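You operate a simulated robot arm through the tools that you are given. There is no shell and no other tool.

The job below is to be done with a simulated robot arm. You get a single attempt, and the scene is never put back.

Task
Land the wire that the card names in the terminal that it names.
Fine: open the lever, push the wire home, shut the lever, pull-test the wire.

It is judged by the outcome, as a careful person would: the job done as asked, and still so three seconds after it is handed in. It fails if anything else is knocked over, pushed out of place, dropped, spilled or broken.

Robot
A 5-joint arm with a two-finger parallel gripper, fixed in place. Base frame: the origin is at the foot of the arm, x ahead of it, y to its left, z up; the work surface is at about z = 0.85. Lengths are in m, angles in degrees, forces in N, time in s.
It reaches about 1.134 m from its shoulder. Its first joint turns from -149.0 to 149.0 degrees. Payload 1.57 kg.
The tool frame sits at the grasp point between the pads (the TCP): z along the fingers, y along the line on which they close. The tips reach 0.03 m beyond it. The gripper opens to 0.11 m. The fingers are 0.024 m wide and 0.012 m thick; the gripper's body (0.048 by 0.112 m) begins 0.078 m behind the TCP.
Orientation is told as [roll, pitch, yaw] about the base's x, y, z axes, in that order, counted from this pose: with the fingers straight down and closing along the base's y, the tool's x points along the base's -x, its y along +y and its z along -z.

Tools
- The arm moves only by the tool step_arm. Its argument "series" is a list of rows, each a list of 7 numbers: the finger opening in m, from 0 to 0.11, then the shift along the base's x, y, z in m, then the turn, a rotation vector about the base's x, y, z in degrees. In form: [[fingers, dx, dy, dz, rx, ry, rz], ...]. A call has 1 to 20 rows; each row is the pose to reach, as a shift and turn from the pose commanded when the call began. Each row takes 0.2 s and may step no farther than 0.05 m and 8.6 degrees from the row before; otherwise, or with a gripper value out of range, the whole call is refused. A pose out of reach is approached as far as the arm can. The call stops where the force on the tool passes 90 N (or 10 N more than at its start, if that is more) or the arm is blocked; 0.2 s more then pass. The fingers move at their own pace (about 0.072 m/s each) and stop on an object; they squeeze with about 25 N. The grip force told is the motor's: it shows also when the fingers shut on nothing. Time passes only in rows, and 0.2 s behind the last, so rows that repeat a pose let the fingers close. The reply holds the time, the measured pose of the TCP, the force on the tool along the base axes, the opening and the grip force, in the units named above and with some noise, with the torque about the TCP (base axes, N m) and any sound that the robot's microphone picked up, and new pictures: "pictures" is both (left out), scene, wrist or none.
- Cameras (640 x 400 px; columns grow to the right, rows downward): "scene" is fixed at [0.4019, -0.6496, 1.5836]; the picture's right is [0.88, -0.47, 0.00], its down [-0.28, -0.53, -0.80] and it looks along [0.38, 0.70, -0.60] (base axes); focal length 361 px, centre (320, 200). "wrist" rides on the gripper at [0.07, 0.016, -0.141] in the tool frame; the picture's right is [-0.23, 0.97, 0.00], its down [-0.85, -0.20, -0.48] and it looks along [-0.47, -0.11, 0.88] (tool axes); focal length 222 px, centre (320, 200). There is no depth. A picture from a camera that has moved, and an enlarged one, comes with that camera's place and axes in the base frame and with its lens.
- lift_body(by): slides the trunk up (or, below 0, down) by that many m; the arm rides with it, the base frame stays. It gives what a move gives, with no picture.
- inspect(camera, box): a new picture of the part [left, top, right, bottom] of that camera's present view, enlarged. No time passes.
- close_job(): hands the job in; it is judged then, once.

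Places have to be worked out from the pictures, the camera data and where the tool is seen. Open the gripper and draw the arm clear of the work before you hand the job in, unless the task says otherwise.

The tools are called by a JSON object that holds its "op" and its "data". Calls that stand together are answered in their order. step_arm: Moves the arm, as the interface text tells. Its arguments: {"type":"object","properties":{"series":{"type":"array","items":{"type":"array","items":{"type":"number"}}},"pictures":{"type":"string","enum":["both","scene","wrist","none"]}},"required":["series"]} The other tools are called the same way: lift_body (by) slides the trunk up or down; inspect (camera, box) takes an enlarged picture of a part of a camera's view; close_job () hands the job in.

At the start:

```text
clock: 0.0
ee_pos: [0.678, -0.0625, 1.2022]
ee_rot: [0.1, 0.0, 0.0]
force: [1.0, 0.2, 0.1]
moment: [0.01, -0.01, 0.01]
finger_gap: 0.11
gripper_force: 0.0
trunk travel left (down, up): [-0.936, 0.034]
```

scene: 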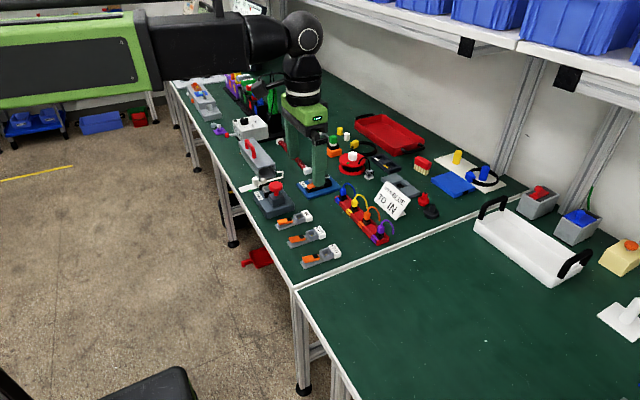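
wrist: 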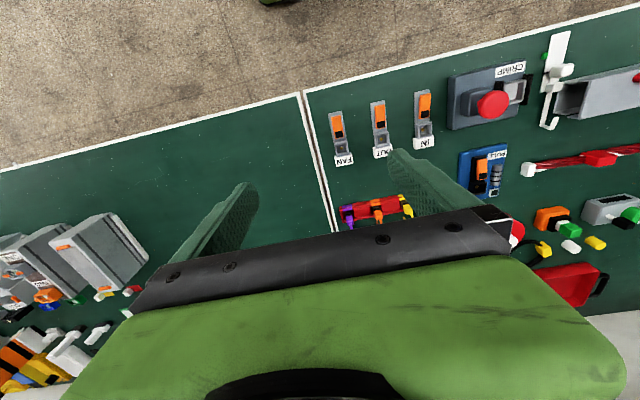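

I see a bench with three terminals (FAN, OUT, IN), a wire rack with coloured wires and a card. I'll enlarge these parts to read the card and labels.

{"op": "inspect", "data": {"camera": "scene", "box": [320, 160, 440, 250]}}

{"op": "inspect", "data": {"camera": "scene", "box": [220, 170, 360, 280]}}

{"op": "inspect", "data": {"camera": "wrist", "box": [310, 70, 530, 230]}}

```text
4.44 times, centred on (380, 205) of scene
camera zoom: at [0.4019, -0.6496, 1.5836], right [0.88, -0.47, 0.0], down [-0.28, -0.53, -0.8], along [0.38, 0.7, -0.6], focal length 1604 px, centre (53, 178)
```

zoom: 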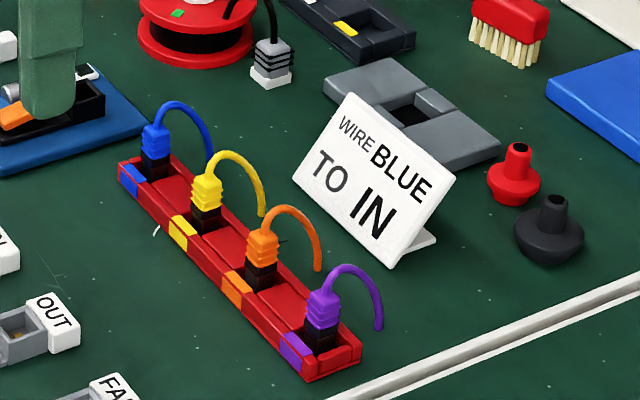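

```text
3.64 times, centred on (290, 225) of scene
camera zoom: at [0.4019, -0.6496, 1.5836], right [0.88, -0.47, 0.0], down [-0.28, -0.53, -0.8], along [0.38, 0.7, -0.6], focal length 1312 px, centre (429, 109)
```

zoom: 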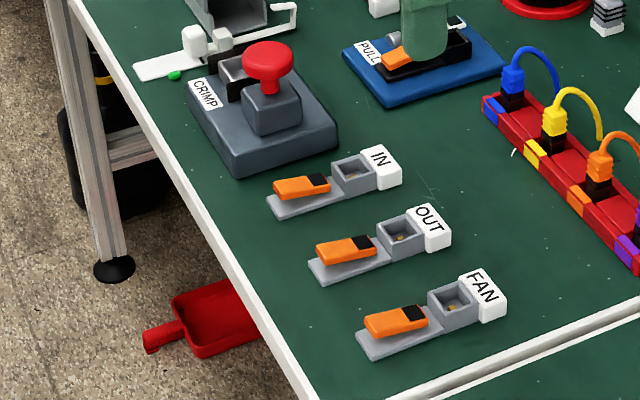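

```text
2.50 times, centred on (420, 150) of wrist
camera zoom: at [0.6067, -0.0458, 1.343], right [0.23, 0.97, 0.0], down [0.85, -0.2, 0.48], along [0.47, -0.11, -0.88], focal length 555 px, centre (70, 325)
```

zoom: 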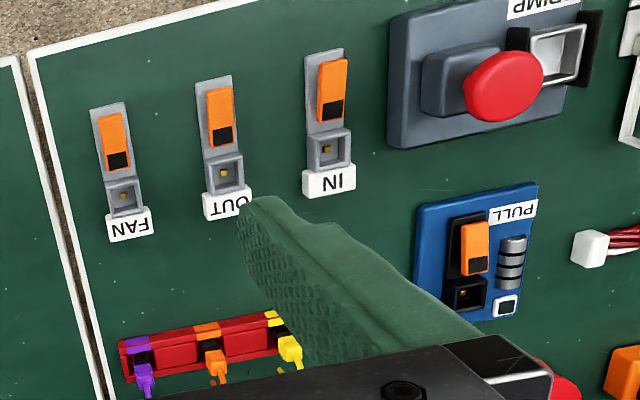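

The card reads "WIRE BLUE TO IN". From both cameras the IN socket is near (0.75, 0.138, 0.87), with its lever on the −x side. I move above it at a safe height for a closer look at the lever.

{"op": "step_arm", "data": {"series": [[0.11, 0.017, 0.03, -0.02, 0, 0, 0], [0.11, 0.034, 0.06, -0.04, 0, 0, 0], [0.11, 0.051, 0.09, -0.06, 0, 0, 0], [0.11, 0.068, 0.12, -0.08, 0, 0, 0], [0.11, 0.085, 0.15, -0.1, 0, 0, 0], [0.11, 0.1, 0.18, -0.12, 0, 0, 0], [0.11, 0.1, 0.18, -0.12, 0, 0, 0]]}}

```text
clock: 1.6
ee_pos: [0.7804, 0.1206, 1.2024]
ee_rot: [0.0, 0.1, 0.0]
force: [-0.4, 0.1, -0.2]
moment: [0.02, -0.01, 0.01]
finger_gap: 0.1101
gripper_force: 0.1
out of reach, approached as far as the arm can: row 1, 2, 3, 4, 5, 6, 7
trunk travel left (down, up): [-0.936, 0.034]
camera wrist: at [0.7085, 0.1372, 1.3431], right [0.23, 0.97, 0.0], down [0.85, -0.2, 0.48], along [0.47, -0.11, -0.88], focal length 222 px, centre (320, 200)
```

scene: 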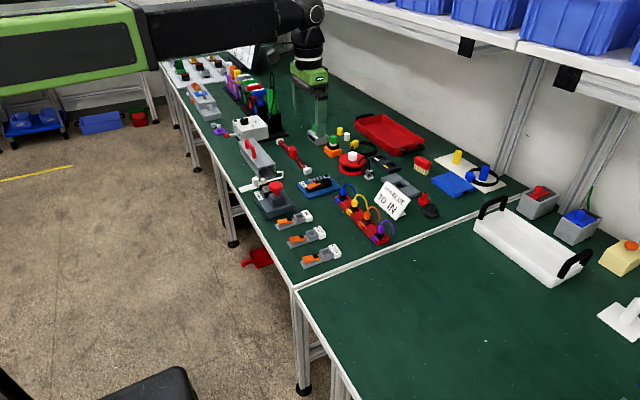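
wrist: 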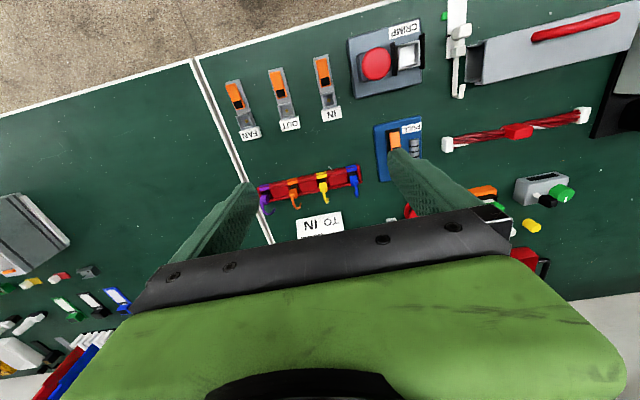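

The arm can't go lower by itself at this trunk height (z stayed at 1.20), so I lower the trunk 0.12 m; nothing under the gripper is tall enough to touch.

{"op": "lift_body", "data": {"by": -0.12}}

{"op": "inspect", "data": {"camera": "wrist", "box": [220, 30, 440, 210]}}

```text
clock: 3.1
ee_pos: [0.78, 0.1191, 1.0841]
ee_rot: [0.0, 0.1, 0.0]
force: [0.2, 0.5, -0.2]
moment: [-0.04, 0.02, 0.0]
finger_gap: 0.1101
gripper_force: 0.1
trunk travel left (down, up): [-0.816, 0.154]
```

```text
2.22 times, centred on (330, 120) of wrist
camera zoom: at [0.7086, 0.1372, 1.223], right [0.23, 0.97, 0.0], down [0.85, -0.2, 0.48], along [0.47, -0.11, -0.88], focal length 494 px, centre (298, 378)
```

zoom: 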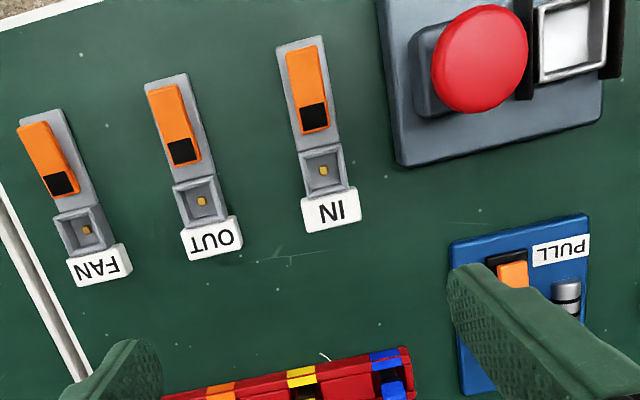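

The IN socket is at about (0.747, 0.145), its lever running along −x at y≈0.145. I'll look at the lever's shape from the scene camera at high zoom.

{"op": "inspect", "data": {"camera": "scene", "box": [268, 200, 332, 240]}}

{"op": "inspect", "data": {"camera": "scene", "box": [325, 175, 389, 215]}}

{"op": "inspect", "data": {"camera": "scene", "box": [292, 165, 356, 205]}}

{"op": "inspect", "data": {"camera": "wrist", "box": [320, 30, 384, 130]}}

```text
10.00 times, centred on (300, 220) of scene
camera zoom: at [0.4019, -0.6496, 1.5836], right [0.88, -0.47, 0.0], down [-0.28, -0.53, -0.8], along [0.38, 0.7, -0.6], focal length 3609 px, centre (520, 0)
```

zoom: 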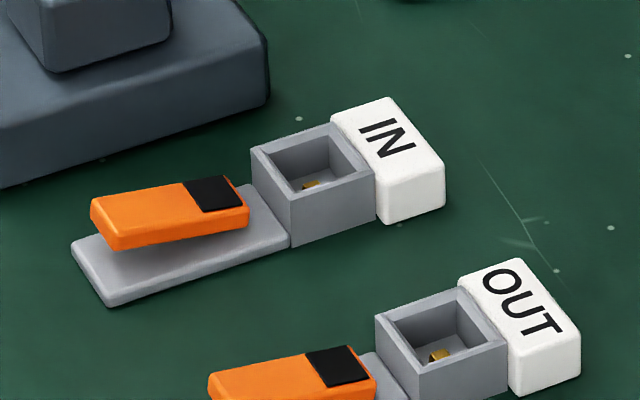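

```text
10.00 times, centred on (357, 195) of scene
camera zoom: at [0.4019, -0.6496, 1.5836], right [0.88, -0.47, 0.0], down [-0.28, -0.53, -0.8], along [0.38, 0.7, -0.6], focal length 3609 px, centre (-50, 250)
```

zoom: 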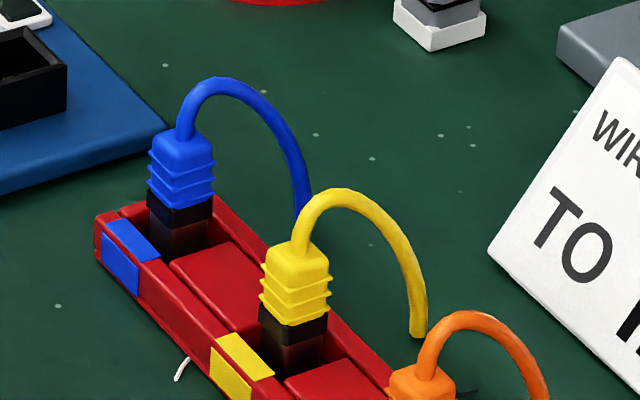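

```text
10.00 times, centred on (324, 185) of scene
camera zoom: at [0.4019, -0.6496, 1.5836], right [0.88, -0.47, 0.0], down [-0.28, -0.53, -0.8], along [0.38, 0.7, -0.6], focal length 3609 px, centre (280, 350)
```

zoom: 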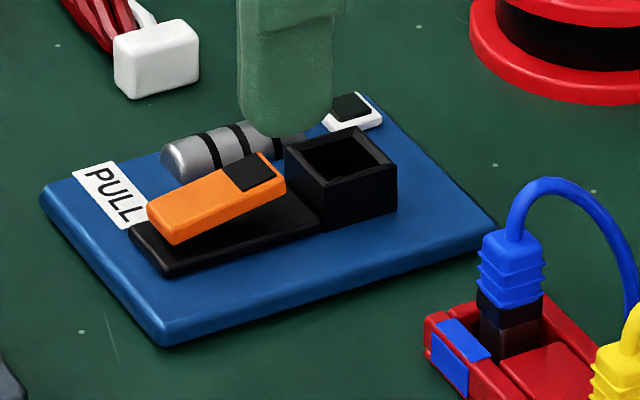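

```text
4.00 times, centred on (352, 80) of wrist
camera zoom: at [0.7086, 0.1372, 1.223], right [0.23, 0.97, 0.0], down [0.85, -0.2, 0.48], along [0.47, -0.11, -0.88], focal length 888 px, centre (192, 680)
```

zoom: 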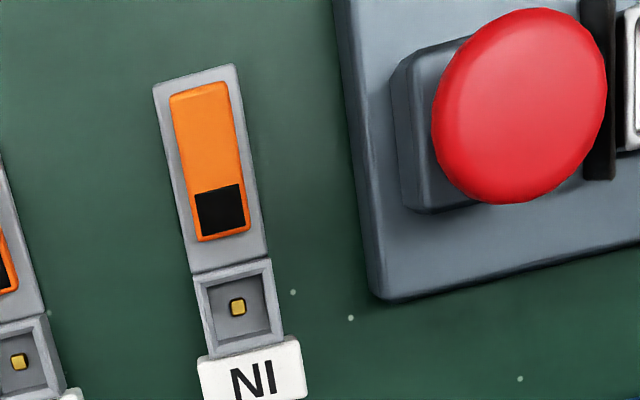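

The IN/OUT/FAN levers are rockers with the far orange end up and the black end (by the socket) down; the one on the PULL gauge rocks the other way. Next I move toward the wire rack (about x 0.90, y 0.16) at the same height to look at the blue plug.

{"op": "step_arm", "data": {"series": [[0.11, 0.04, 0.01, 0, 0, 0, 0], [0.11, 0.08, 0.02, 0, 0, 0, 0], [0.11, 0.12, 0.03, 0, 0, 0, 0], [0.11, 0.16, 0.03, 0, 0, 0, 0]]}}

```text
clock: 4.1
ee_pos: [0.9348, 0.148, 1.0831]
ee_rot: [0.0, -0.1, 0.0]
force: [-0.4, 0.3, 0.2]
moment: [0.0, 0.0, 0.01]
finger_gap: 0.11
gripper_force: 0.0
out of reach, approached as far as the arm can: row 4
trunk travel left (down, up): [-0.816, 0.154]
camera wrist: at [0.864, 0.1644, 1.2227], right [0.23, 0.97, 0.0], down [0.85, -0.2, 0.48], along [0.47, -0.11, -0.88], focal length 222 px, centre (320, 200)
```

scene: 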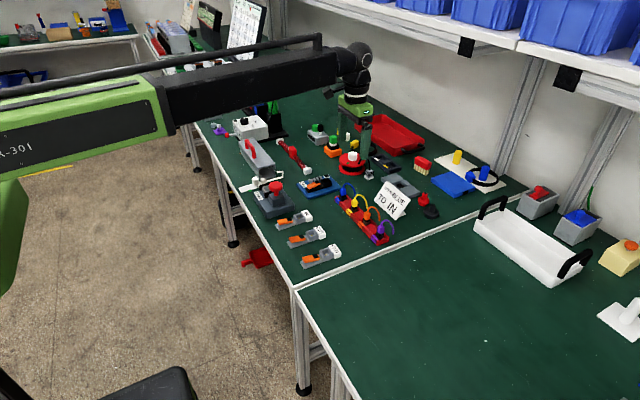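
wrist: 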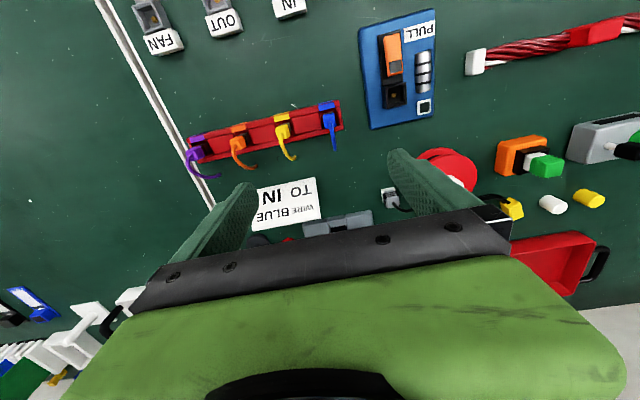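

The whole rack is visible now. I zoom in on the blue plug and the PULL gauge.

{"op": "inspect", "data": {"camera": "wrist", "box": [260, 80, 372, 170]}}

{"op": "inspect", "data": {"camera": "wrist", "box": [350, 5, 450, 135]}}

{"op": "inspect", "data": {"camera": "scene", "box": [292, 165, 356, 205]}}

```text
4.44 times, centred on (316, 125) of wrist
camera zoom: at [0.864, 0.1644, 1.2227], right [0.23, 0.97, 0.0], down [0.85, -0.2, 0.48], along [0.47, -0.11, -0.88], focal length 987 px, centre (338, 533)
```

zoom: 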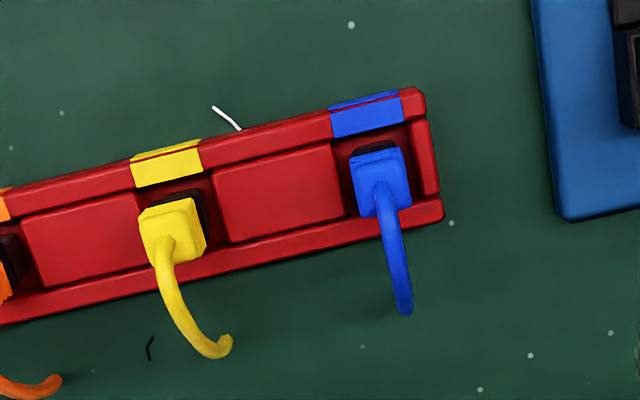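

```text
3.08 times, centred on (400, 70) of wrist
camera zoom: at [0.864, 0.1644, 1.2227], right [0.23, 0.97, 0.0], down [0.85, -0.2, 0.48], along [0.47, -0.11, -0.88], focal length 684 px, centre (74, 600)
```

zoom: 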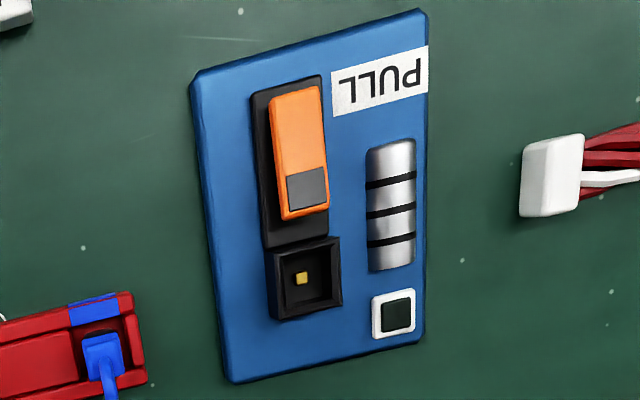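

```text
10.00 times, centred on (324, 185) of scene
camera zoom: at [0.4019, -0.6496, 1.5836], right [0.88, -0.47, 0.0], down [-0.28, -0.53, -0.8], along [0.38, 0.7, -0.6], focal length 3609 px, centre (280, 350)
```

zoom: 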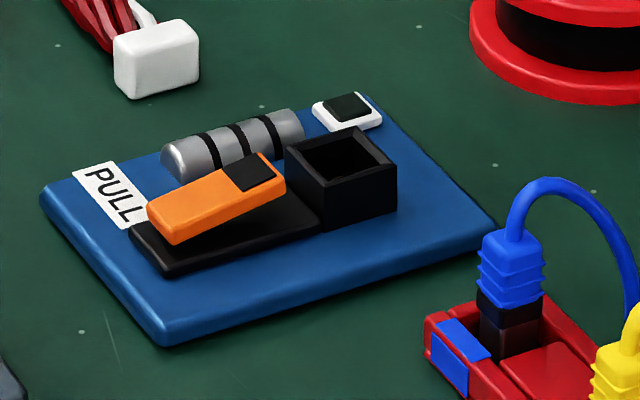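

The blue plug's top is at about (0.918, 0.166, 0.898) and its cable arcs toward +x, so fingers closing along y will straddle it. For the lever, I judge the raised far end at about (0.680, 0.146, 0.873) and the near end at 0.863. I go back above the lever with the fingers shut, ready to press the raised end.

{"op": "step_arm", "data": {"series": [[0.05, -0.045, 0, 0, 0, 0, 0], [0.0, -0.09, 0, 0, 0, 0, 0], [0.0, -0.135, 0, 0, 0, 0, 0], [0.0, -0.18, 0, 0, 0, 0, 0], [0.0, -0.225, 0, 0, 0, 0, 0], [0.0, -0.255, -0.004, 0, 0, 0, 0], [0.0, -0.255, -0.004, 0, 0, 0, 0]], "pictures": "wrist"}}

```text
clock: 5.7
ee_pos: [0.6797, 0.145, 1.0826]
ee_rot: [-0.1, 0.0, 0.0]
force: [-0.5, -1.0, -0.3]
moment: [-0.02, 0.0, 0.01]
finger_gap: 0.0003
gripper_force: 21.2
trunk travel left (down, up): [-0.816, 0.154]
camera wrist: at [0.6098, 0.1625, 1.2229], right [0.23, 0.97, 0.0], down [0.86, -0.2, 0.48], along [0.47, -0.11, -0.88], focal length 222 px, centre (320, 200)
```

wrist: 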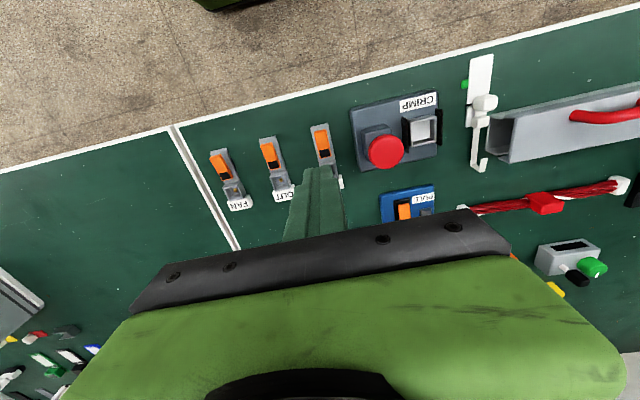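

The closed fingers are centred over the lever's far end (0.680, 0.146). I lower the trunk 0.12 m, so the tips come to about z 0.93, still well above the lever.

{"op": "lift_body", "data": {"by": -0.12}}

{"op": "inspect", "data": {"camera": "wrist", "box": [200, 60, 440, 230]}}

{"op": "inspect", "data": {"camera": "scene", "box": [230, 120, 358, 250]}}

```text
clock: 7.2
ee_pos: [0.6797, 0.1446, 0.9627]
ee_rot: [0.0, 0.0, -0.1]
force: [0.6, 0.1, 0.8]
moment: [-0.01, 0.03, 0.03]
finger_gap: 0.0002
gripper_force: 21.3
trunk travel left (down, up): [-0.696, 0.274]
```

```text
2.35 times, centred on (320, 145) of wrist
camera zoom: at [0.6098, 0.1623, 1.103], right [0.23, 0.97, 0.0], down [0.85, -0.2, 0.48], along [0.47, -0.11, -0.88], focal length 523 px, centre (320, 329)
```

zoom: 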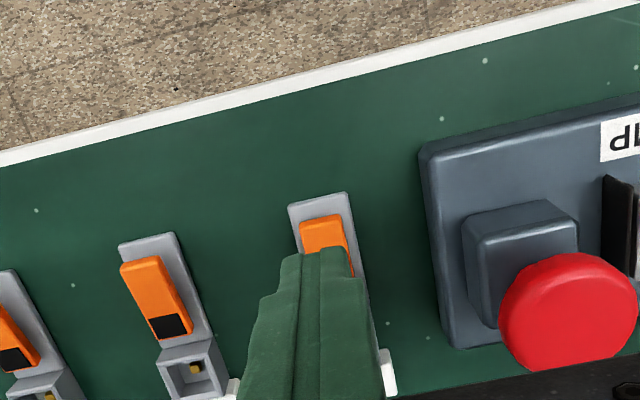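

```text
3.08 times, centred on (294, 185) of scene
camera zoom: at [0.4019, -0.6496, 1.5836], right [0.88, -0.47, 0.0], down [-0.28, -0.53, -0.8], along [0.38, 0.7, -0.6], focal length 1110 px, centre (400, 246)
```

zoom: 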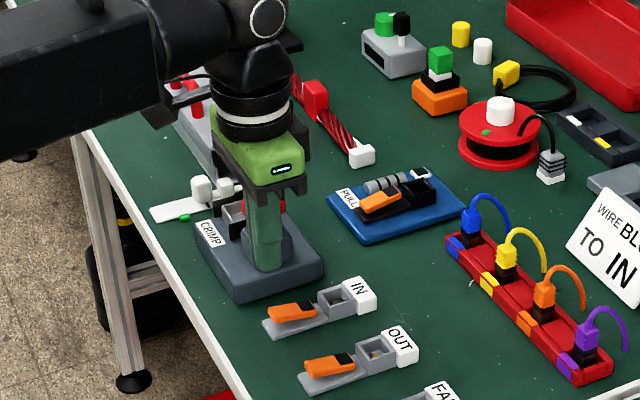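

The tips are over the lever end (0.68, 0.147) at z 0.933. I'll shift 5 mm toward −x and go down to just above the lever's raised end.

{"op": "step_arm", "data": {"series": [[0.0, -0.005, 0.0, -0.02, 0, 0, 0], [0.0, -0.005, 0.0, -0.04, 0, 0, 0], [0.0, -0.005, 0.0, -0.052, 0, 0, 0], [0.0, -0.005, 0.0, -0.052, 0, 0, 0]]}}

```text
clock: 8.2
ee_pos: [0.6734, 0.1454, 0.9631]
ee_rot: [-0.1, 0.0, 0.1]
force: [0.5, -0.6, 0.3]
moment: [-0.04, 0.0, 0.01]
finger_gap: 0.0001
gripper_force: 21.3
out of reach, approached as far as the arm can: row 1, 2, 3, 4
trunk travel left (down, up): [-0.696, 0.274]
camera wrist: at [0.6024, 0.163, 1.1031], right [0.23, 0.97, 0.0], down [0.85, -0.2, 0.48], along [0.47, -0.11, -0.88], focal length 222 px, centre (320, 200)
```

scene: 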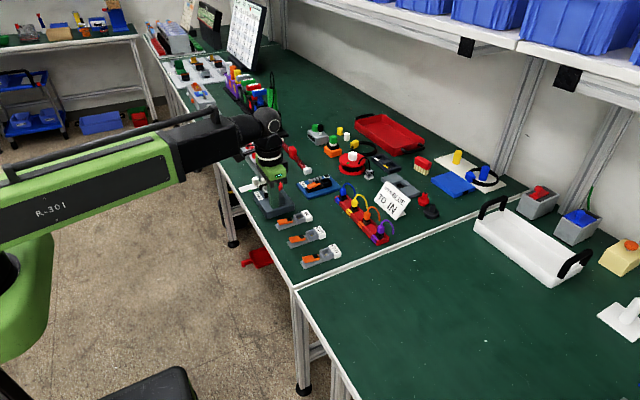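
wrist: 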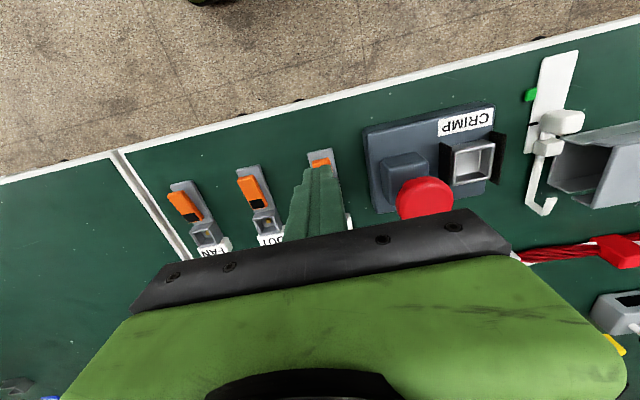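

The arm alone won't go below its current height, so I'll raise the arm 0.10 m and then lower the trunk by more, which gives me downward travel to use.

{"op": "step_arm", "data": {"series": [[0.0, 0.003, 0.001, 0.03, 0, 0, 0], [0.0, 0.003, 0.001, 0.065, 0, 0, 0], [0.0, 0.003, 0.001, 0.1, 0, 0, 0], [0.0, 0.003, 0.001, 0.1, 0, 0, 0]], "pictures": "none"}}

```text
clock: 9.2
ee_pos: [0.6733, 0.145, 0.963]
ee_rot: [0.0, 0.0, 0.0]
force: [0.2, -0.4, -0.5]
moment: [0.0, 0.02, 0.0]
finger_gap: 0.0
gripper_force: 21.5
out of reach, approached as far as the arm can: row 1, 2, 3, 4
trunk travel left (down, up): [-0.696, 0.274]
```

The arm's height evidently follows only the trunk (x/y move, z doesn't), so I'll use lift_body for all vertical motion. First I correct x by +5 mm to centre on the lever's far end.

{"op": "step_arm", "data": {"series": [[0.0, 0.005, 0.0, 0, 0, 0, 0], [0.0, 0.005, 0.0, 0, 0, 0, 0]], "pictures": "wrist"}}

```text
clock: 9.8
ee_pos: [0.6776, 0.1462, 0.9622]
ee_rot: [-0.1, 0.1, -0.1]
force: [0.3, 0.4, -0.5]
moment: [0.01, 0.02, 0.01]
finger_gap: 0.0
gripper_force: 21.3
trunk travel left (down, up): [-0.696, 0.274]
camera wrist: at [0.6085, 0.1631, 1.103], right [0.23, 0.97, 0.0], down [0.85, -0.2, 0.48], along [0.47, -0.11, -0.88], focal length 222 px, centre (320, 200)
```

wrist: 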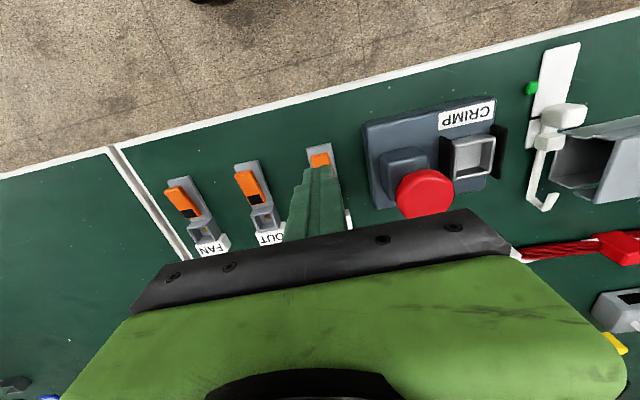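

TCP is at (0.678, 0.147, 0.962) with x/y control working. I lower the trunk 0.048 m so the tips sit about 1 cm above the lever, and check.

{"op": "lift_body", "data": {"by": -0.048}}

{"op": "inspect", "data": {"camera": "wrist", "box": [260, 100, 380, 220]}}

{"op": "inspect", "data": {"camera": "scene", "box": [240, 170, 336, 240]}}

```text
clock: 10.7
ee_pos: [0.6787, 0.1454, 0.9156]
ee_rot: [0.0, 0.0, -0.1]
force: [0.1, -0.1, 0.6]
moment: [0.02, 0.01, -0.02]
finger_gap: 0.0
gripper_force: 21.2
trunk travel left (down, up): [-0.648, 0.322]
```

```text
3.33 times, centred on (320, 160) of wrist
camera zoom: at [0.6085, 0.1631, 1.055], right [0.23, 0.97, 0.0], down [0.85, -0.2, 0.48], along [0.47, -0.11, -0.88], focal length 740 px, centre (320, 333)
```

zoom: 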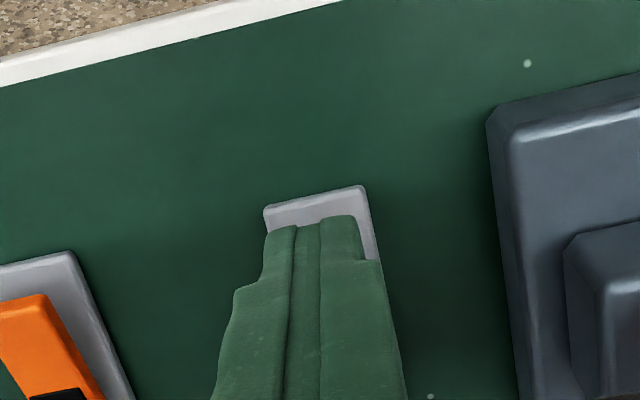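

```text
5.71 times, centred on (288, 205) of scene
camera zoom: at [0.4019, -0.6496, 1.5836], right [0.88, -0.47, 0.0], down [-0.28, -0.53, -0.8], along [0.38, 0.7, -0.6], focal length 2062 px, centre (503, 171)
```

zoom: 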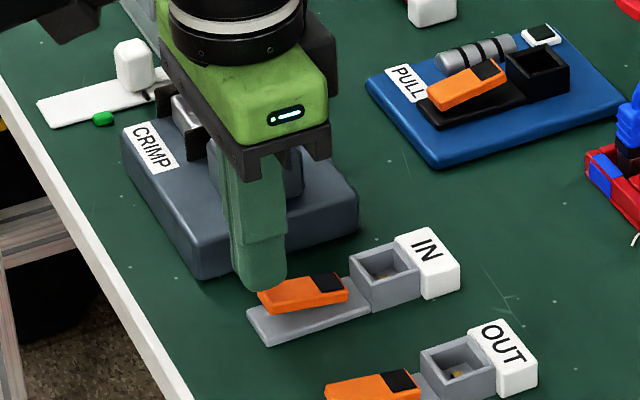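

The closed tips hover about 1 cm over the orange end. I lower in small steps now, watching force and listening for a click.

{"op": "lift_body", "data": {"by": -0.014}}

```text
clock: 11.3
ee_pos: [0.6798, 0.1451, 0.9006]
ee_rot: [0.0, 0.1, -0.1]
force: [-1.0, -0.1, -0.1]
moment: [-0.01, -0.02, -0.03]
finger_gap: 0.0001
gripper_force: 21.3
trunk travel left (down, up): [-0.634, 0.336]
```

No contact force yet at tip z≈0.871. I keep going 5 mm lower.

{"op": "lift_body", "data": {"by": -0.005}}

{"op": "inspect", "data": {"camera": "scene", "box": [262, 195, 326, 235]}}

```text
clock: 11.9
ee_pos: [0.6782, 0.146, 0.8993]
ee_rot: [0.1, -0.4, 0.0]
force: [14.3, 3.3, 79.1]
moment: [0.29, -2.21, 0.03]
finger_gap: 0.0001
gripper_force: 21.2
trunk travel left (down, up): [-0.629, 0.341]
```

```text
10.00 times, centred on (294, 215) of scene
camera zoom: at [0.4019, -0.6496, 1.5836], right [0.88, -0.47, 0.0], down [-0.28, -0.53, -0.8], along [0.38, 0.7, -0.6], focal length 3609 px, centre (580, 50)
```

zoom: 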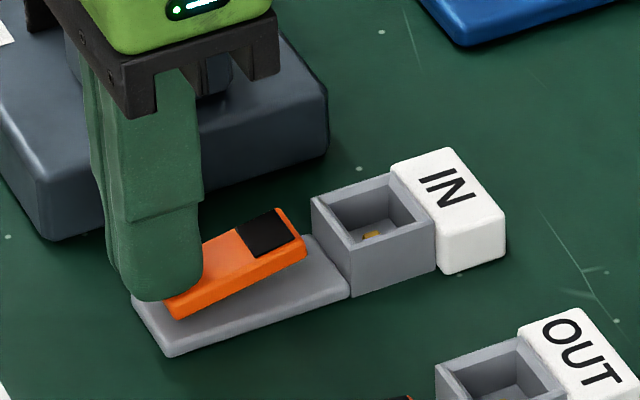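

The lever rocked over (black end now up) and bottomed out at 79 N. I raise the trunk right away to take the load off and clear the lever.

{"op": "lift_body", "data": {"by": 0.06}}

{"op": "inspect", "data": {"camera": "scene", "box": [262, 195, 326, 235]}}

```text
clock: 12.9
ee_pos: [0.6798, 0.1457, 0.9557]
ee_rot: [0.0, 0.0, 0.0]
force: [0.2, -0.3, -0.7]
moment: [-0.02, 0.02, 0.02]
finger_gap: 0.0001
gripper_force: 21.6
trunk travel left (down, up): [-0.689, 0.281]
```

```text
10.00 times, centred on (294, 215) of scene
camera zoom: at [0.4019, -0.6496, 1.5836], right [0.88, -0.47, 0.0], down [-0.28, -0.53, -0.8], along [0.38, 0.7, -0.6], focal length 3609 px, centre (580, 50)
```

zoom: 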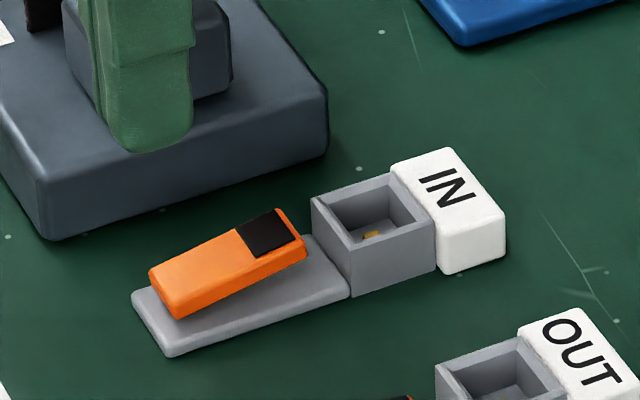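

The lever stays rocked with its black end up and the terminal hasn't shifted. Now I raise the trunk to clear the cable arcs (about z 0.92) before travelling to the blue plug.

{"op": "lift_body", "data": {"by": 0.08}}

{"op": "step_arm", "data": {"series": [[0.05, 0.04, 0.003, 0, 0, 0, 0], [0.05, 0.08, 0.006, 0, 0, 0, 0], [0.05, 0.12, 0.01, 0, 0, 0, 0], [0.05, 0.16, 0.013, 0, 0, 0, 0], [0.05, 0.2, 0.016, 0, 0, 0, 0], [0.05, 0.239, 0.02, 0, 0, 0, 0], [0.05, 0.239, 0.02, 0, 0, 0, 0]]}}

```text
clock: 14.0
ee_pos: [0.6791, 0.1452, 1.0339]
ee_rot: [-0.1, 0.0, 0.0]
force: [0.6, -0.9, -0.2]
moment: [-0.02, -0.04, 0.01]
finger_gap: 0.0
gripper_force: 21.3
trunk travel left (down, up): [-0.769, 0.201]
```

```text
clock: 15.6
ee_pos: [0.9174, 0.1675, 1.0363]
ee_rot: [0.0, 0.1, 0.0]
force: [0.2, -0.3, 0.3]
moment: [0.02, 0.0, 0.02]
finger_gap: 0.05
gripper_force: 0.0
trunk travel left (down, up): [-0.769, 0.201]
camera wrist: at [0.8465, 0.185, 1.1761], right [0.23, 0.97, 0.0], down [0.85, -0.2, 0.48], along [0.47, -0.11, -0.88], focal length 222 px, centre (320, 200)
```

scene: 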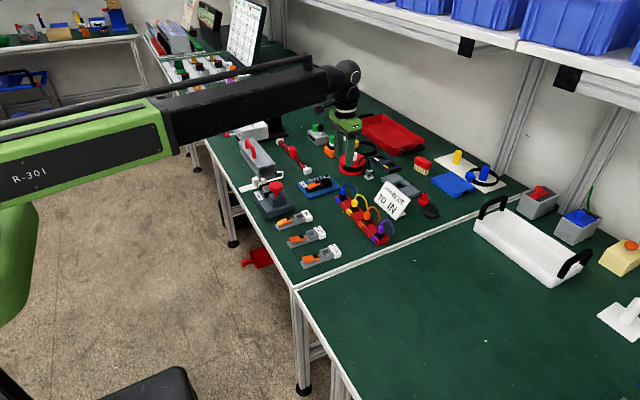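
wrist: 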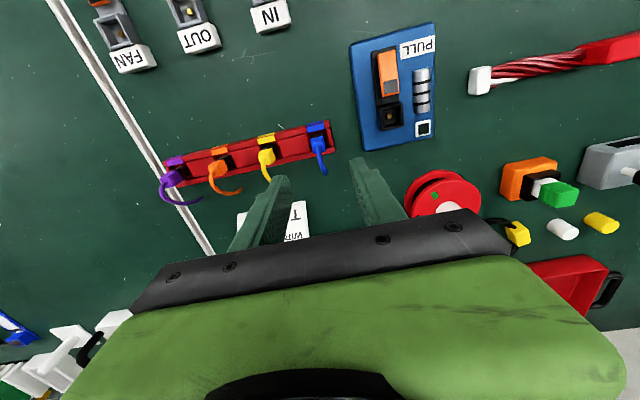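

The fingers are open at 0.05 above the rack. I zoom in on the blue plug for a finer position fix.

{"op": "inspect", "data": {"camera": "wrist", "box": [270, 105, 366, 195]}}

{"op": "inspect", "data": {"camera": "scene", "box": [320, 170, 400, 220]}}

```text
4.44 times, centred on (318, 150) of wrist
camera zoom: at [0.8465, 0.185, 1.1761], right [0.23, 0.97, 0.0], down [0.85, -0.2, 0.48], along [0.47, -0.11, -0.88], focal length 987 px, centre (329, 422)
```

zoom: 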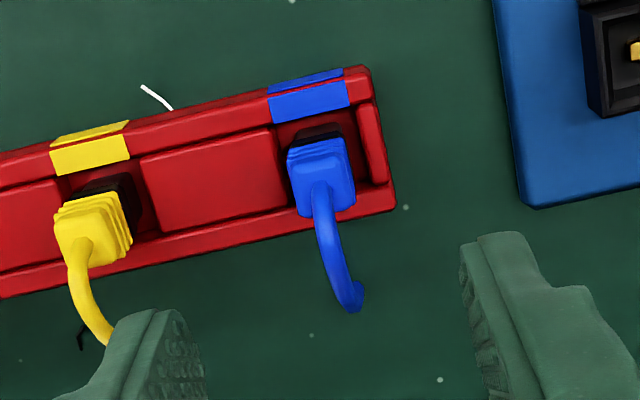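

```text
8.00 times, centred on (360, 195) of scene
camera zoom: at [0.4019, -0.6496, 1.5836], right [0.88, -0.47, 0.0], down [-0.28, -0.53, -0.8], along [0.38, 0.7, -0.6], focal length 2887 px, centre (0, 240)
```

zoom: 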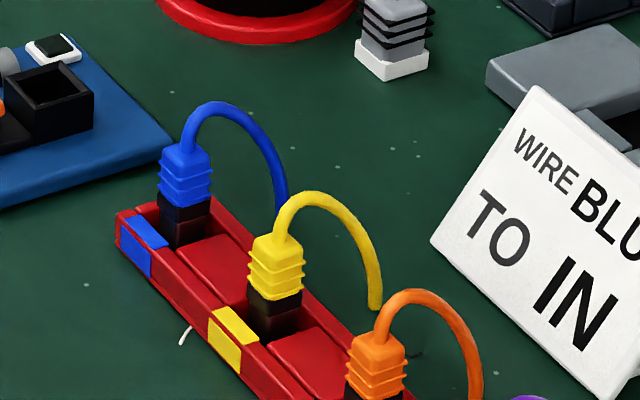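

Two wrist views put the plug top at (0.9195, 0.166, 0.900), blue body about 22 mm tall. The TCP needs about +3 mm in x and −2.5 mm in y. I correct and descend half way.

{"op": "step_arm", "data": {"series": [[0.05, 0.003, -0.0025, 0, 0, 0, 0], [0.05, 0.003, -0.0025, 0, 0, 0, 0]], "pictures": "none"}}

{"op": "lift_body", "data": {"by": -0.07}}

{"op": "inspect", "data": {"camera": "wrist", "box": [260, 115, 388, 215]}}

{"op": "inspect", "data": {"camera": "scene", "box": [310, 150, 400, 220]}}

```text
clock: 16.2
ee_pos: [0.9207, 0.1631, 1.0365]
ee_rot: [0.0, -0.1, 0.0]
force: [-0.3, 0.7, 0.2]
moment: [0.0, 0.03, 0.0]
finger_gap: 0.0502
gripper_force: 0.1
trunk travel left (down, up): [-0.769, 0.201]
```

```text
clock: 17.3
ee_pos: [0.9187, 0.1652, 0.9653]
ee_rot: [0.0, 0.1, 0.0]
force: [0.5, 0.2, -0.2]
moment: [0.0, -0.02, 0.04]
finger_gap: 0.0505
gripper_force: 0.1
trunk travel left (down, up): [-0.699, 0.271]
```

```text
4.00 times, centred on (324, 165) of wrist
camera zoom: at [0.8499, 0.1816, 1.106], right [0.23, 0.97, 0.0], down [0.85, -0.2, 0.48], along [0.47, -0.11, -0.88], focal length 888 px, centre (304, 340)
```

zoom: 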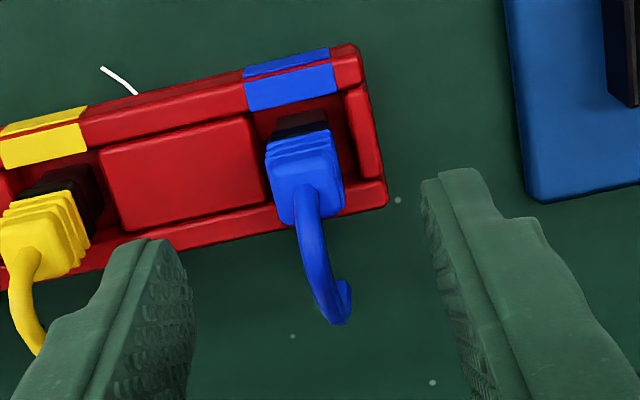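

```text
5.71 times, centred on (355, 185) of scene
camera zoom: at [0.4019, -0.6496, 1.5836], right [0.88, -0.47, 0.0], down [-0.28, -0.53, -0.8], along [0.38, 0.7, -0.6], focal length 2062 px, centre (120, 286)
```

zoom: 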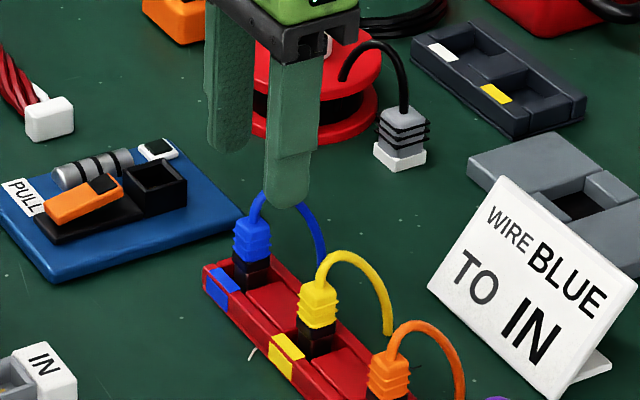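

The fingers straddle the plug and the alignment is within about 1 mm (TCP ≈ (0.920, 0.165)). I lower 0.051 m so the tips reach z≈0.884, above the rack, and check before closing.

{"op": "lift_body", "data": {"by": -0.051}}

{"op": "inspect", "data": {"camera": "wrist", "box": [260, 130, 388, 230]}}

{"op": "inspect", "data": {"camera": "scene", "box": [310, 160, 390, 220]}}

```text
clock: 18.2
ee_pos: [0.9193, 0.164, 0.9147]
ee_rot: [0.1, 0.1, 0.0]
force: [0.3, 0.4, -0.4]
moment: [-0.04, 0.02, -0.02]
finger_gap: 0.0501
gripper_force: 0.1
trunk travel left (down, up): [-0.648, 0.322]
```

```text
4.00 times, centred on (324, 180) of wrist
camera zoom: at [0.8499, 0.1816, 1.055], right [0.23, 0.97, 0.0], down [0.85, -0.2, 0.48], along [0.47, -0.11, -0.88], focal length 888 px, centre (304, 280)
```

zoom: 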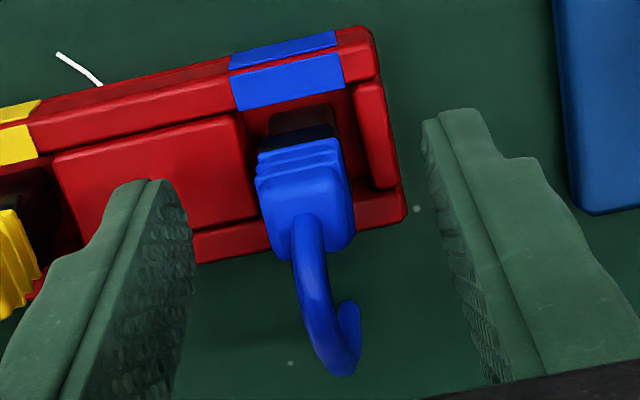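

```text
6.67 times, centred on (350, 190) of scene
camera zoom: at [0.4019, -0.6496, 1.5836], right [0.88, -0.47, 0.0], down [-0.28, -0.53, -0.8], along [0.38, 0.7, -0.6], focal length 2406 px, centre (120, 267)
```

zoom: 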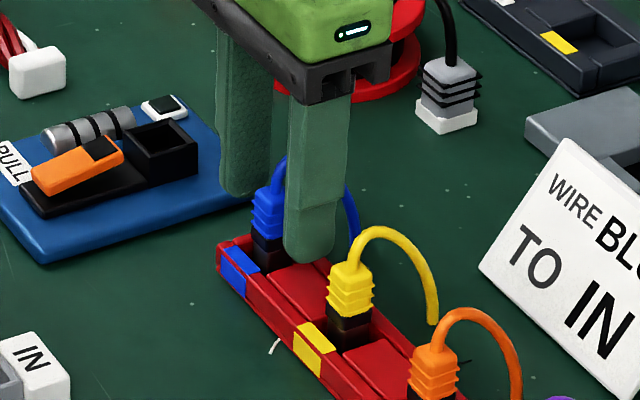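

The plug is centred between the fingers and the tips clear the rack. I close the gripper on the plug.

{"op": "step_arm", "data": {"series": [[0.035, 0, 0, 0, 0, 0, 0], [0.02, 0, 0, 0, 0, 0, 0], [0.0, 0, 0, 0, 0, 0, 0], [0.0, 0, 0, 0, 0, 0, 0], [0.0, 0, 0, 0, 0, 0, 0]]}}

```text
clock: 19.4
ee_pos: [0.9208, 0.1643, 0.9148]
ee_rot: [0.0, 0.0, 0.0]
force: [0.2, -0.1, 0.5]
moment: [-0.02, -0.01, -0.02]
finger_gap: 0.0148
gripper_force: 25.0
trunk travel left (down, up): [-0.648, 0.322]
camera wrist: at [0.85, 0.1817, 1.0549], right [0.23, 0.97, 0.0], down [0.85, -0.2, 0.48], along [0.47, -0.11, -0.88], focal length 222 px, centre (320, 200)
```

scene: 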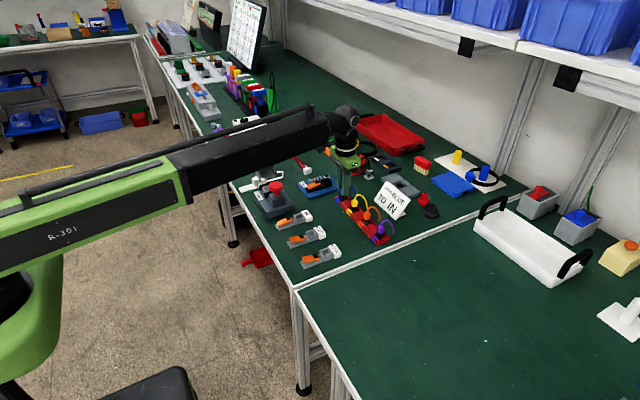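
wrist: 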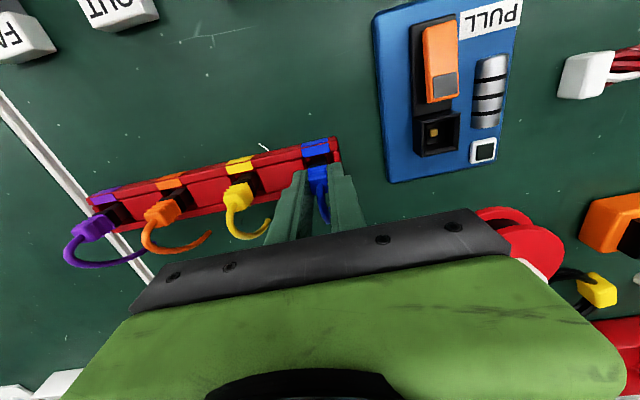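

The fingers hold the plug (gap 14.8 mm, 25 N). I lift 3 cm and check that it comes out freely without dragging the rack.

{"op": "lift_body", "data": {"by": 0.03}}

{"op": "inspect", "data": {"camera": "scene", "box": [310, 150, 390, 220]}}

{"op": "inspect", "data": {"camera": "wrist", "box": [260, 130, 388, 230]}}

```text
clock: 20.2
ee_pos: [0.9213, 0.1647, 0.944]
ee_rot: [0.0, 0.0, 0.0]
force: [0.3, -0.7, -0.6]
moment: [0.02, 0.0, -0.01]
finger_gap: 0.0147
gripper_force: 25.3
trunk travel left (down, up): [-0.678, 0.292]
```

```text
5.71 times, centred on (350, 185) of scene
camera zoom: at [0.4019, -0.6496, 1.5836], right [0.88, -0.47, 0.0], down [-0.28, -0.53, -0.8], along [0.38, 0.7, -0.6], focal length 2062 px, centre (149, 286)
```

zoom: 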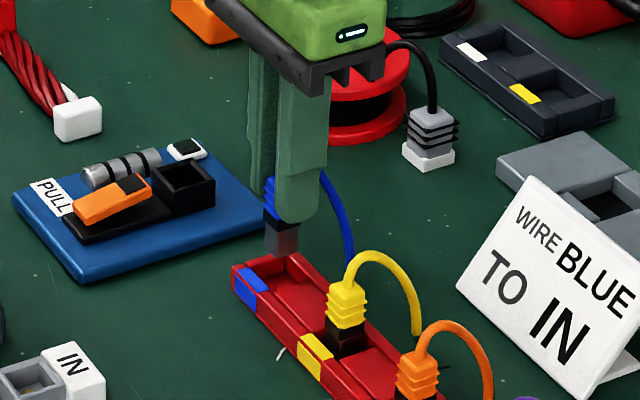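

```text
4.00 times, centred on (324, 180) of wrist
camera zoom: at [0.8501, 0.1817, 1.0849], right [0.23, 0.97, 0.0], down [0.85, -0.2, 0.48], along [0.47, -0.11, -0.88], focal length 888 px, centre (304, 280)
```

zoom: 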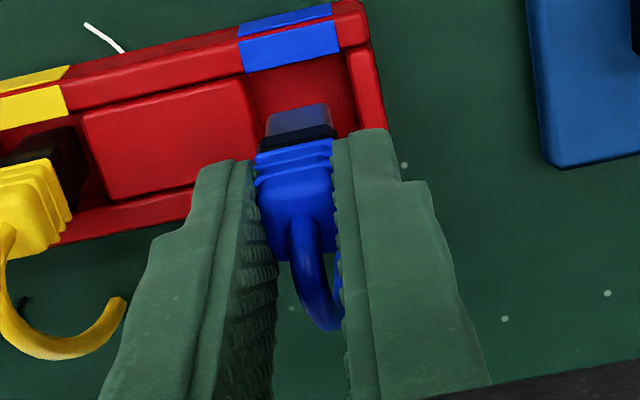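

The plug came out cleanly and the rack stayed put. I raise another 5 cm and carry it back over the IN socket, at about (0.747, 0.146).

{"op": "lift_body", "data": {"by": 0.05}}

{"op": "step_arm", "data": {"series": [[0.0, -0.035, -0.004, 0, 0, 0, 0], [0.0, -0.07, -0.008, 0, 0, 0, 0], [0.0, -0.105, -0.012, 0, 0, 0, 0], [0.0, -0.14, -0.016, 0, 0, 0, 0], [0.0, -0.173, -0.019, 0, 0, 0, 0], [0.0, -0.173, -0.019, 0, 0, 0, 0]]}}

{"op": "inspect", "data": {"camera": "wrist", "box": [256, 110, 384, 210]}}

{"op": "inspect", "data": {"camera": "scene", "box": [260, 170, 340, 240]}}

```text
clock: 21.1
ee_pos: [0.9221, 0.1642, 0.9949]
ee_rot: [0.0, 0.0, 0.1]
force: [0.1, -0.1, 0.2]
moment: [-0.02, 0.01, -0.05]
finger_gap: 0.0147
gripper_force: 25.2
trunk travel left (down, up): [-0.728, 0.242]
```

```text
clock: 22.5
ee_pos: [0.7471, 0.1455, 0.995]
ee_rot: [0.1, 0.1, 0.0]
force: [-0.1, 0.4, 0.0]
moment: [0.03, -0.01, 0.04]
finger_gap: 0.0147
gripper_force: 25.1
trunk travel left (down, up): [-0.728, 0.242]
camera wrist: at [0.6764, 0.1629, 1.1349], right [0.23, 0.97, 0.0], down [0.86, -0.2, 0.48], along [0.47, -0.11, -0.88], focal length 222 px, centre (320, 200)
```

scene: 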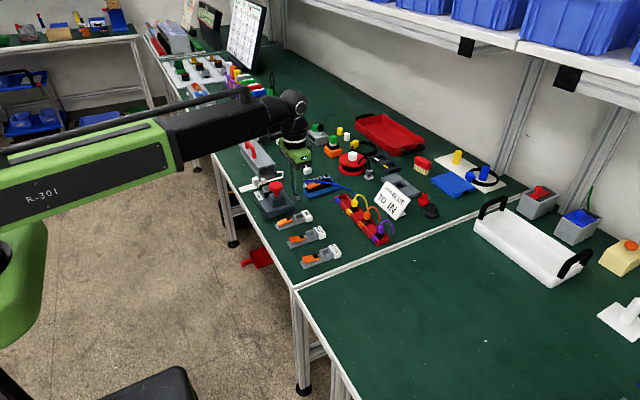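
wrist: 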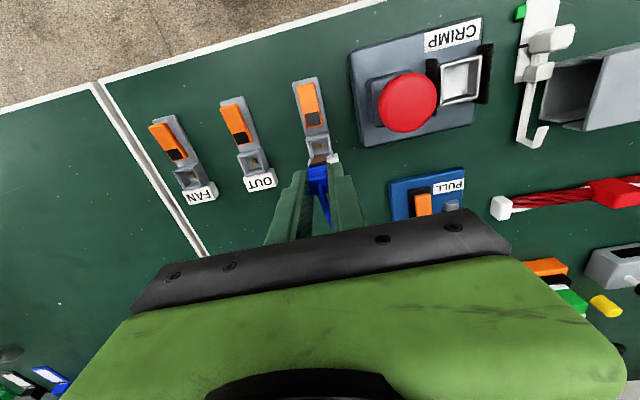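

```text
4.00 times, centred on (320, 160) of wrist
camera zoom: at [0.6764, 0.1629, 1.1349], right [0.23, 0.97, 0.0], down [0.86, -0.2, 0.48], along [0.47, -0.11, -0.88], focal length 888 px, centre (320, 360)
```

zoom: 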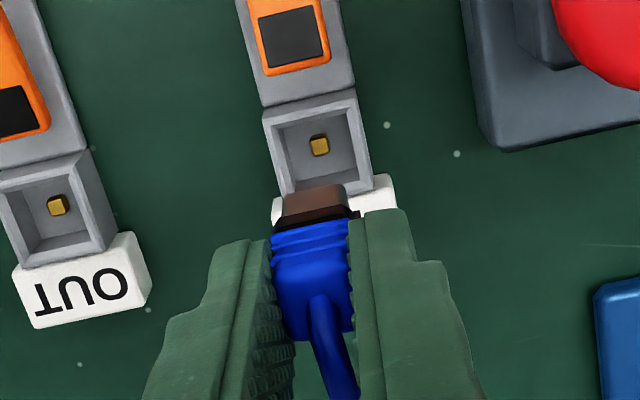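

```text
5.71 times, centred on (300, 205) of scene
camera zoom: at [0.4019, -0.6496, 1.5836], right [0.88, -0.47, 0.0], down [-0.28, -0.53, -0.8], along [0.38, 0.7, -0.6], focal length 2062 px, centre (434, 171)
```

zoom: 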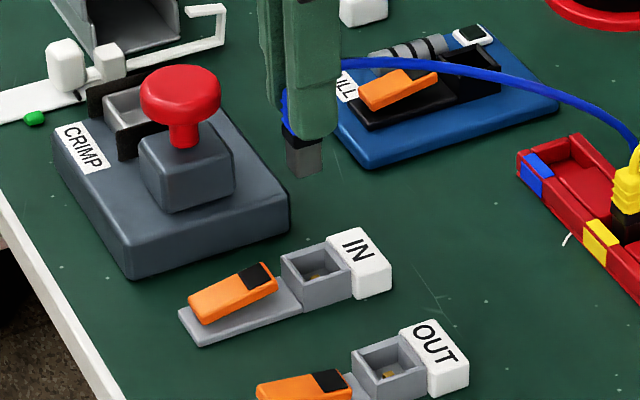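

The plug hangs over the socket: its tip is about 14 mm wide against a hole of about 20 mm, with the socket centre at about (0.746, 0.146). I nudge 1 mm in −x and lower 4 cm so the tip sits just above the rim.

{"op": "step_arm", "data": {"series": [[0.0, -0.001, 0.0, 0, 0, 0, 0], [0.0, -0.001, 0.0, 0, 0, 0, 0]], "pictures": "none"}}

{"op": "lift_body", "data": {"by": -0.04}}

{"op": "inspect", "data": {"camera": "wrist", "box": [256, 110, 384, 210]}}

{"op": "inspect", "data": {"camera": "scene", "box": [268, 180, 332, 230]}}

```text
clock: 23.1
ee_pos: [0.7467, 0.1463, 0.9948]
ee_rot: [0.0, 0.0, 0.0]
force: [0.6, 0.8, 0.2]
moment: [0.0, -0.02, 0.02]
finger_gap: 0.0147
gripper_force: 25.2
trunk travel left (down, up): [-0.728, 0.242]
```

```text
clock: 23.9
ee_pos: [0.7441, 0.1453, 0.954]
ee_rot: [0.0, 0.0, 0.0]
force: [-0.3, -0.4, -0.1]
moment: [-0.01, -0.02, 0.02]
finger_gap: 0.015
gripper_force: 24.9
trunk travel left (down, up): [-0.688, 0.282]
```

```text
4.00 times, centred on (320, 160) of wrist
camera zoom: at [0.6755, 0.1626, 1.095], right [0.23, 0.97, 0.0], down [0.85, -0.2, 0.48], along [0.47, -0.11, -0.88], focal length 888 px, centre (320, 360)
```

zoom: 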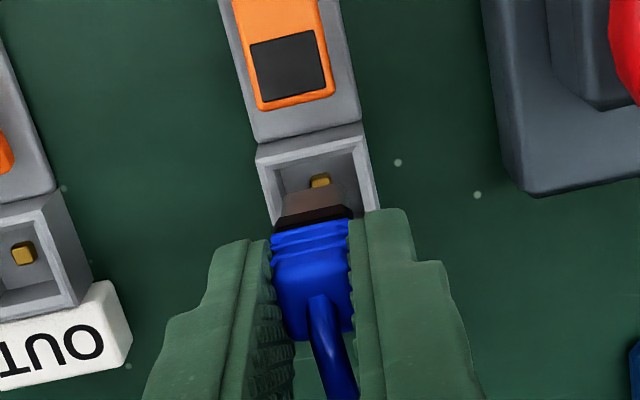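

```text
8.00 times, centred on (300, 205) of scene
camera zoom: at [0.4019, -0.6496, 1.5836], right [0.88, -0.47, 0.0], down [-0.28, -0.53, -0.8], along [0.38, 0.7, -0.6], focal length 2887 px, centre (480, 160)
```

zoom: 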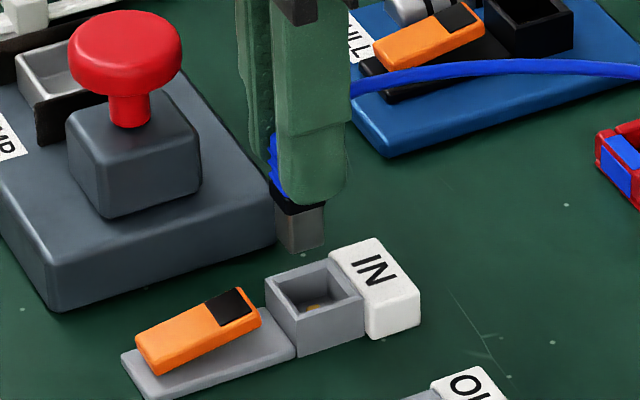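

Tip is just above the socket. I zoom tighter to compare the tip's centre with the hole before inserting.

{"op": "inspect", "data": {"camera": "wrist", "box": [296, 130, 344, 170]}}

{"op": "inspect", "data": {"camera": "scene", "box": [284, 195, 324, 227]}}

```text
10.00 times, centred on (320, 150) of wrist
camera zoom: at [0.6755, 0.1626, 1.095], right [0.23, 0.97, 0.0], down [0.85, -0.2, 0.48], along [0.47, -0.11, -0.88], focal length 2221 px, centre (320, 700)
```

zoom: 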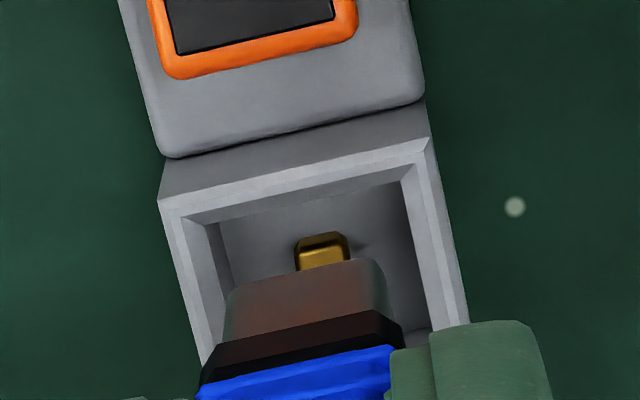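

```text
12.50 times, centred on (304, 211) of scene
camera zoom: at [0.4019, -0.6496, 1.5836], right [0.88, -0.47, 0.0], down [-0.28, -0.53, -0.8], along [0.38, 0.7, -0.6], focal length 4511 px, centre (520, 62)
```

zoom: 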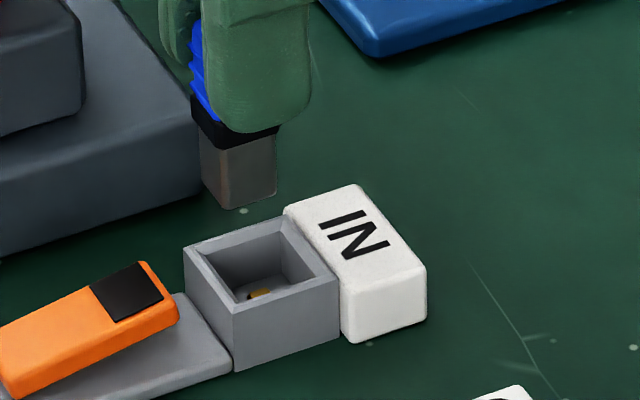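

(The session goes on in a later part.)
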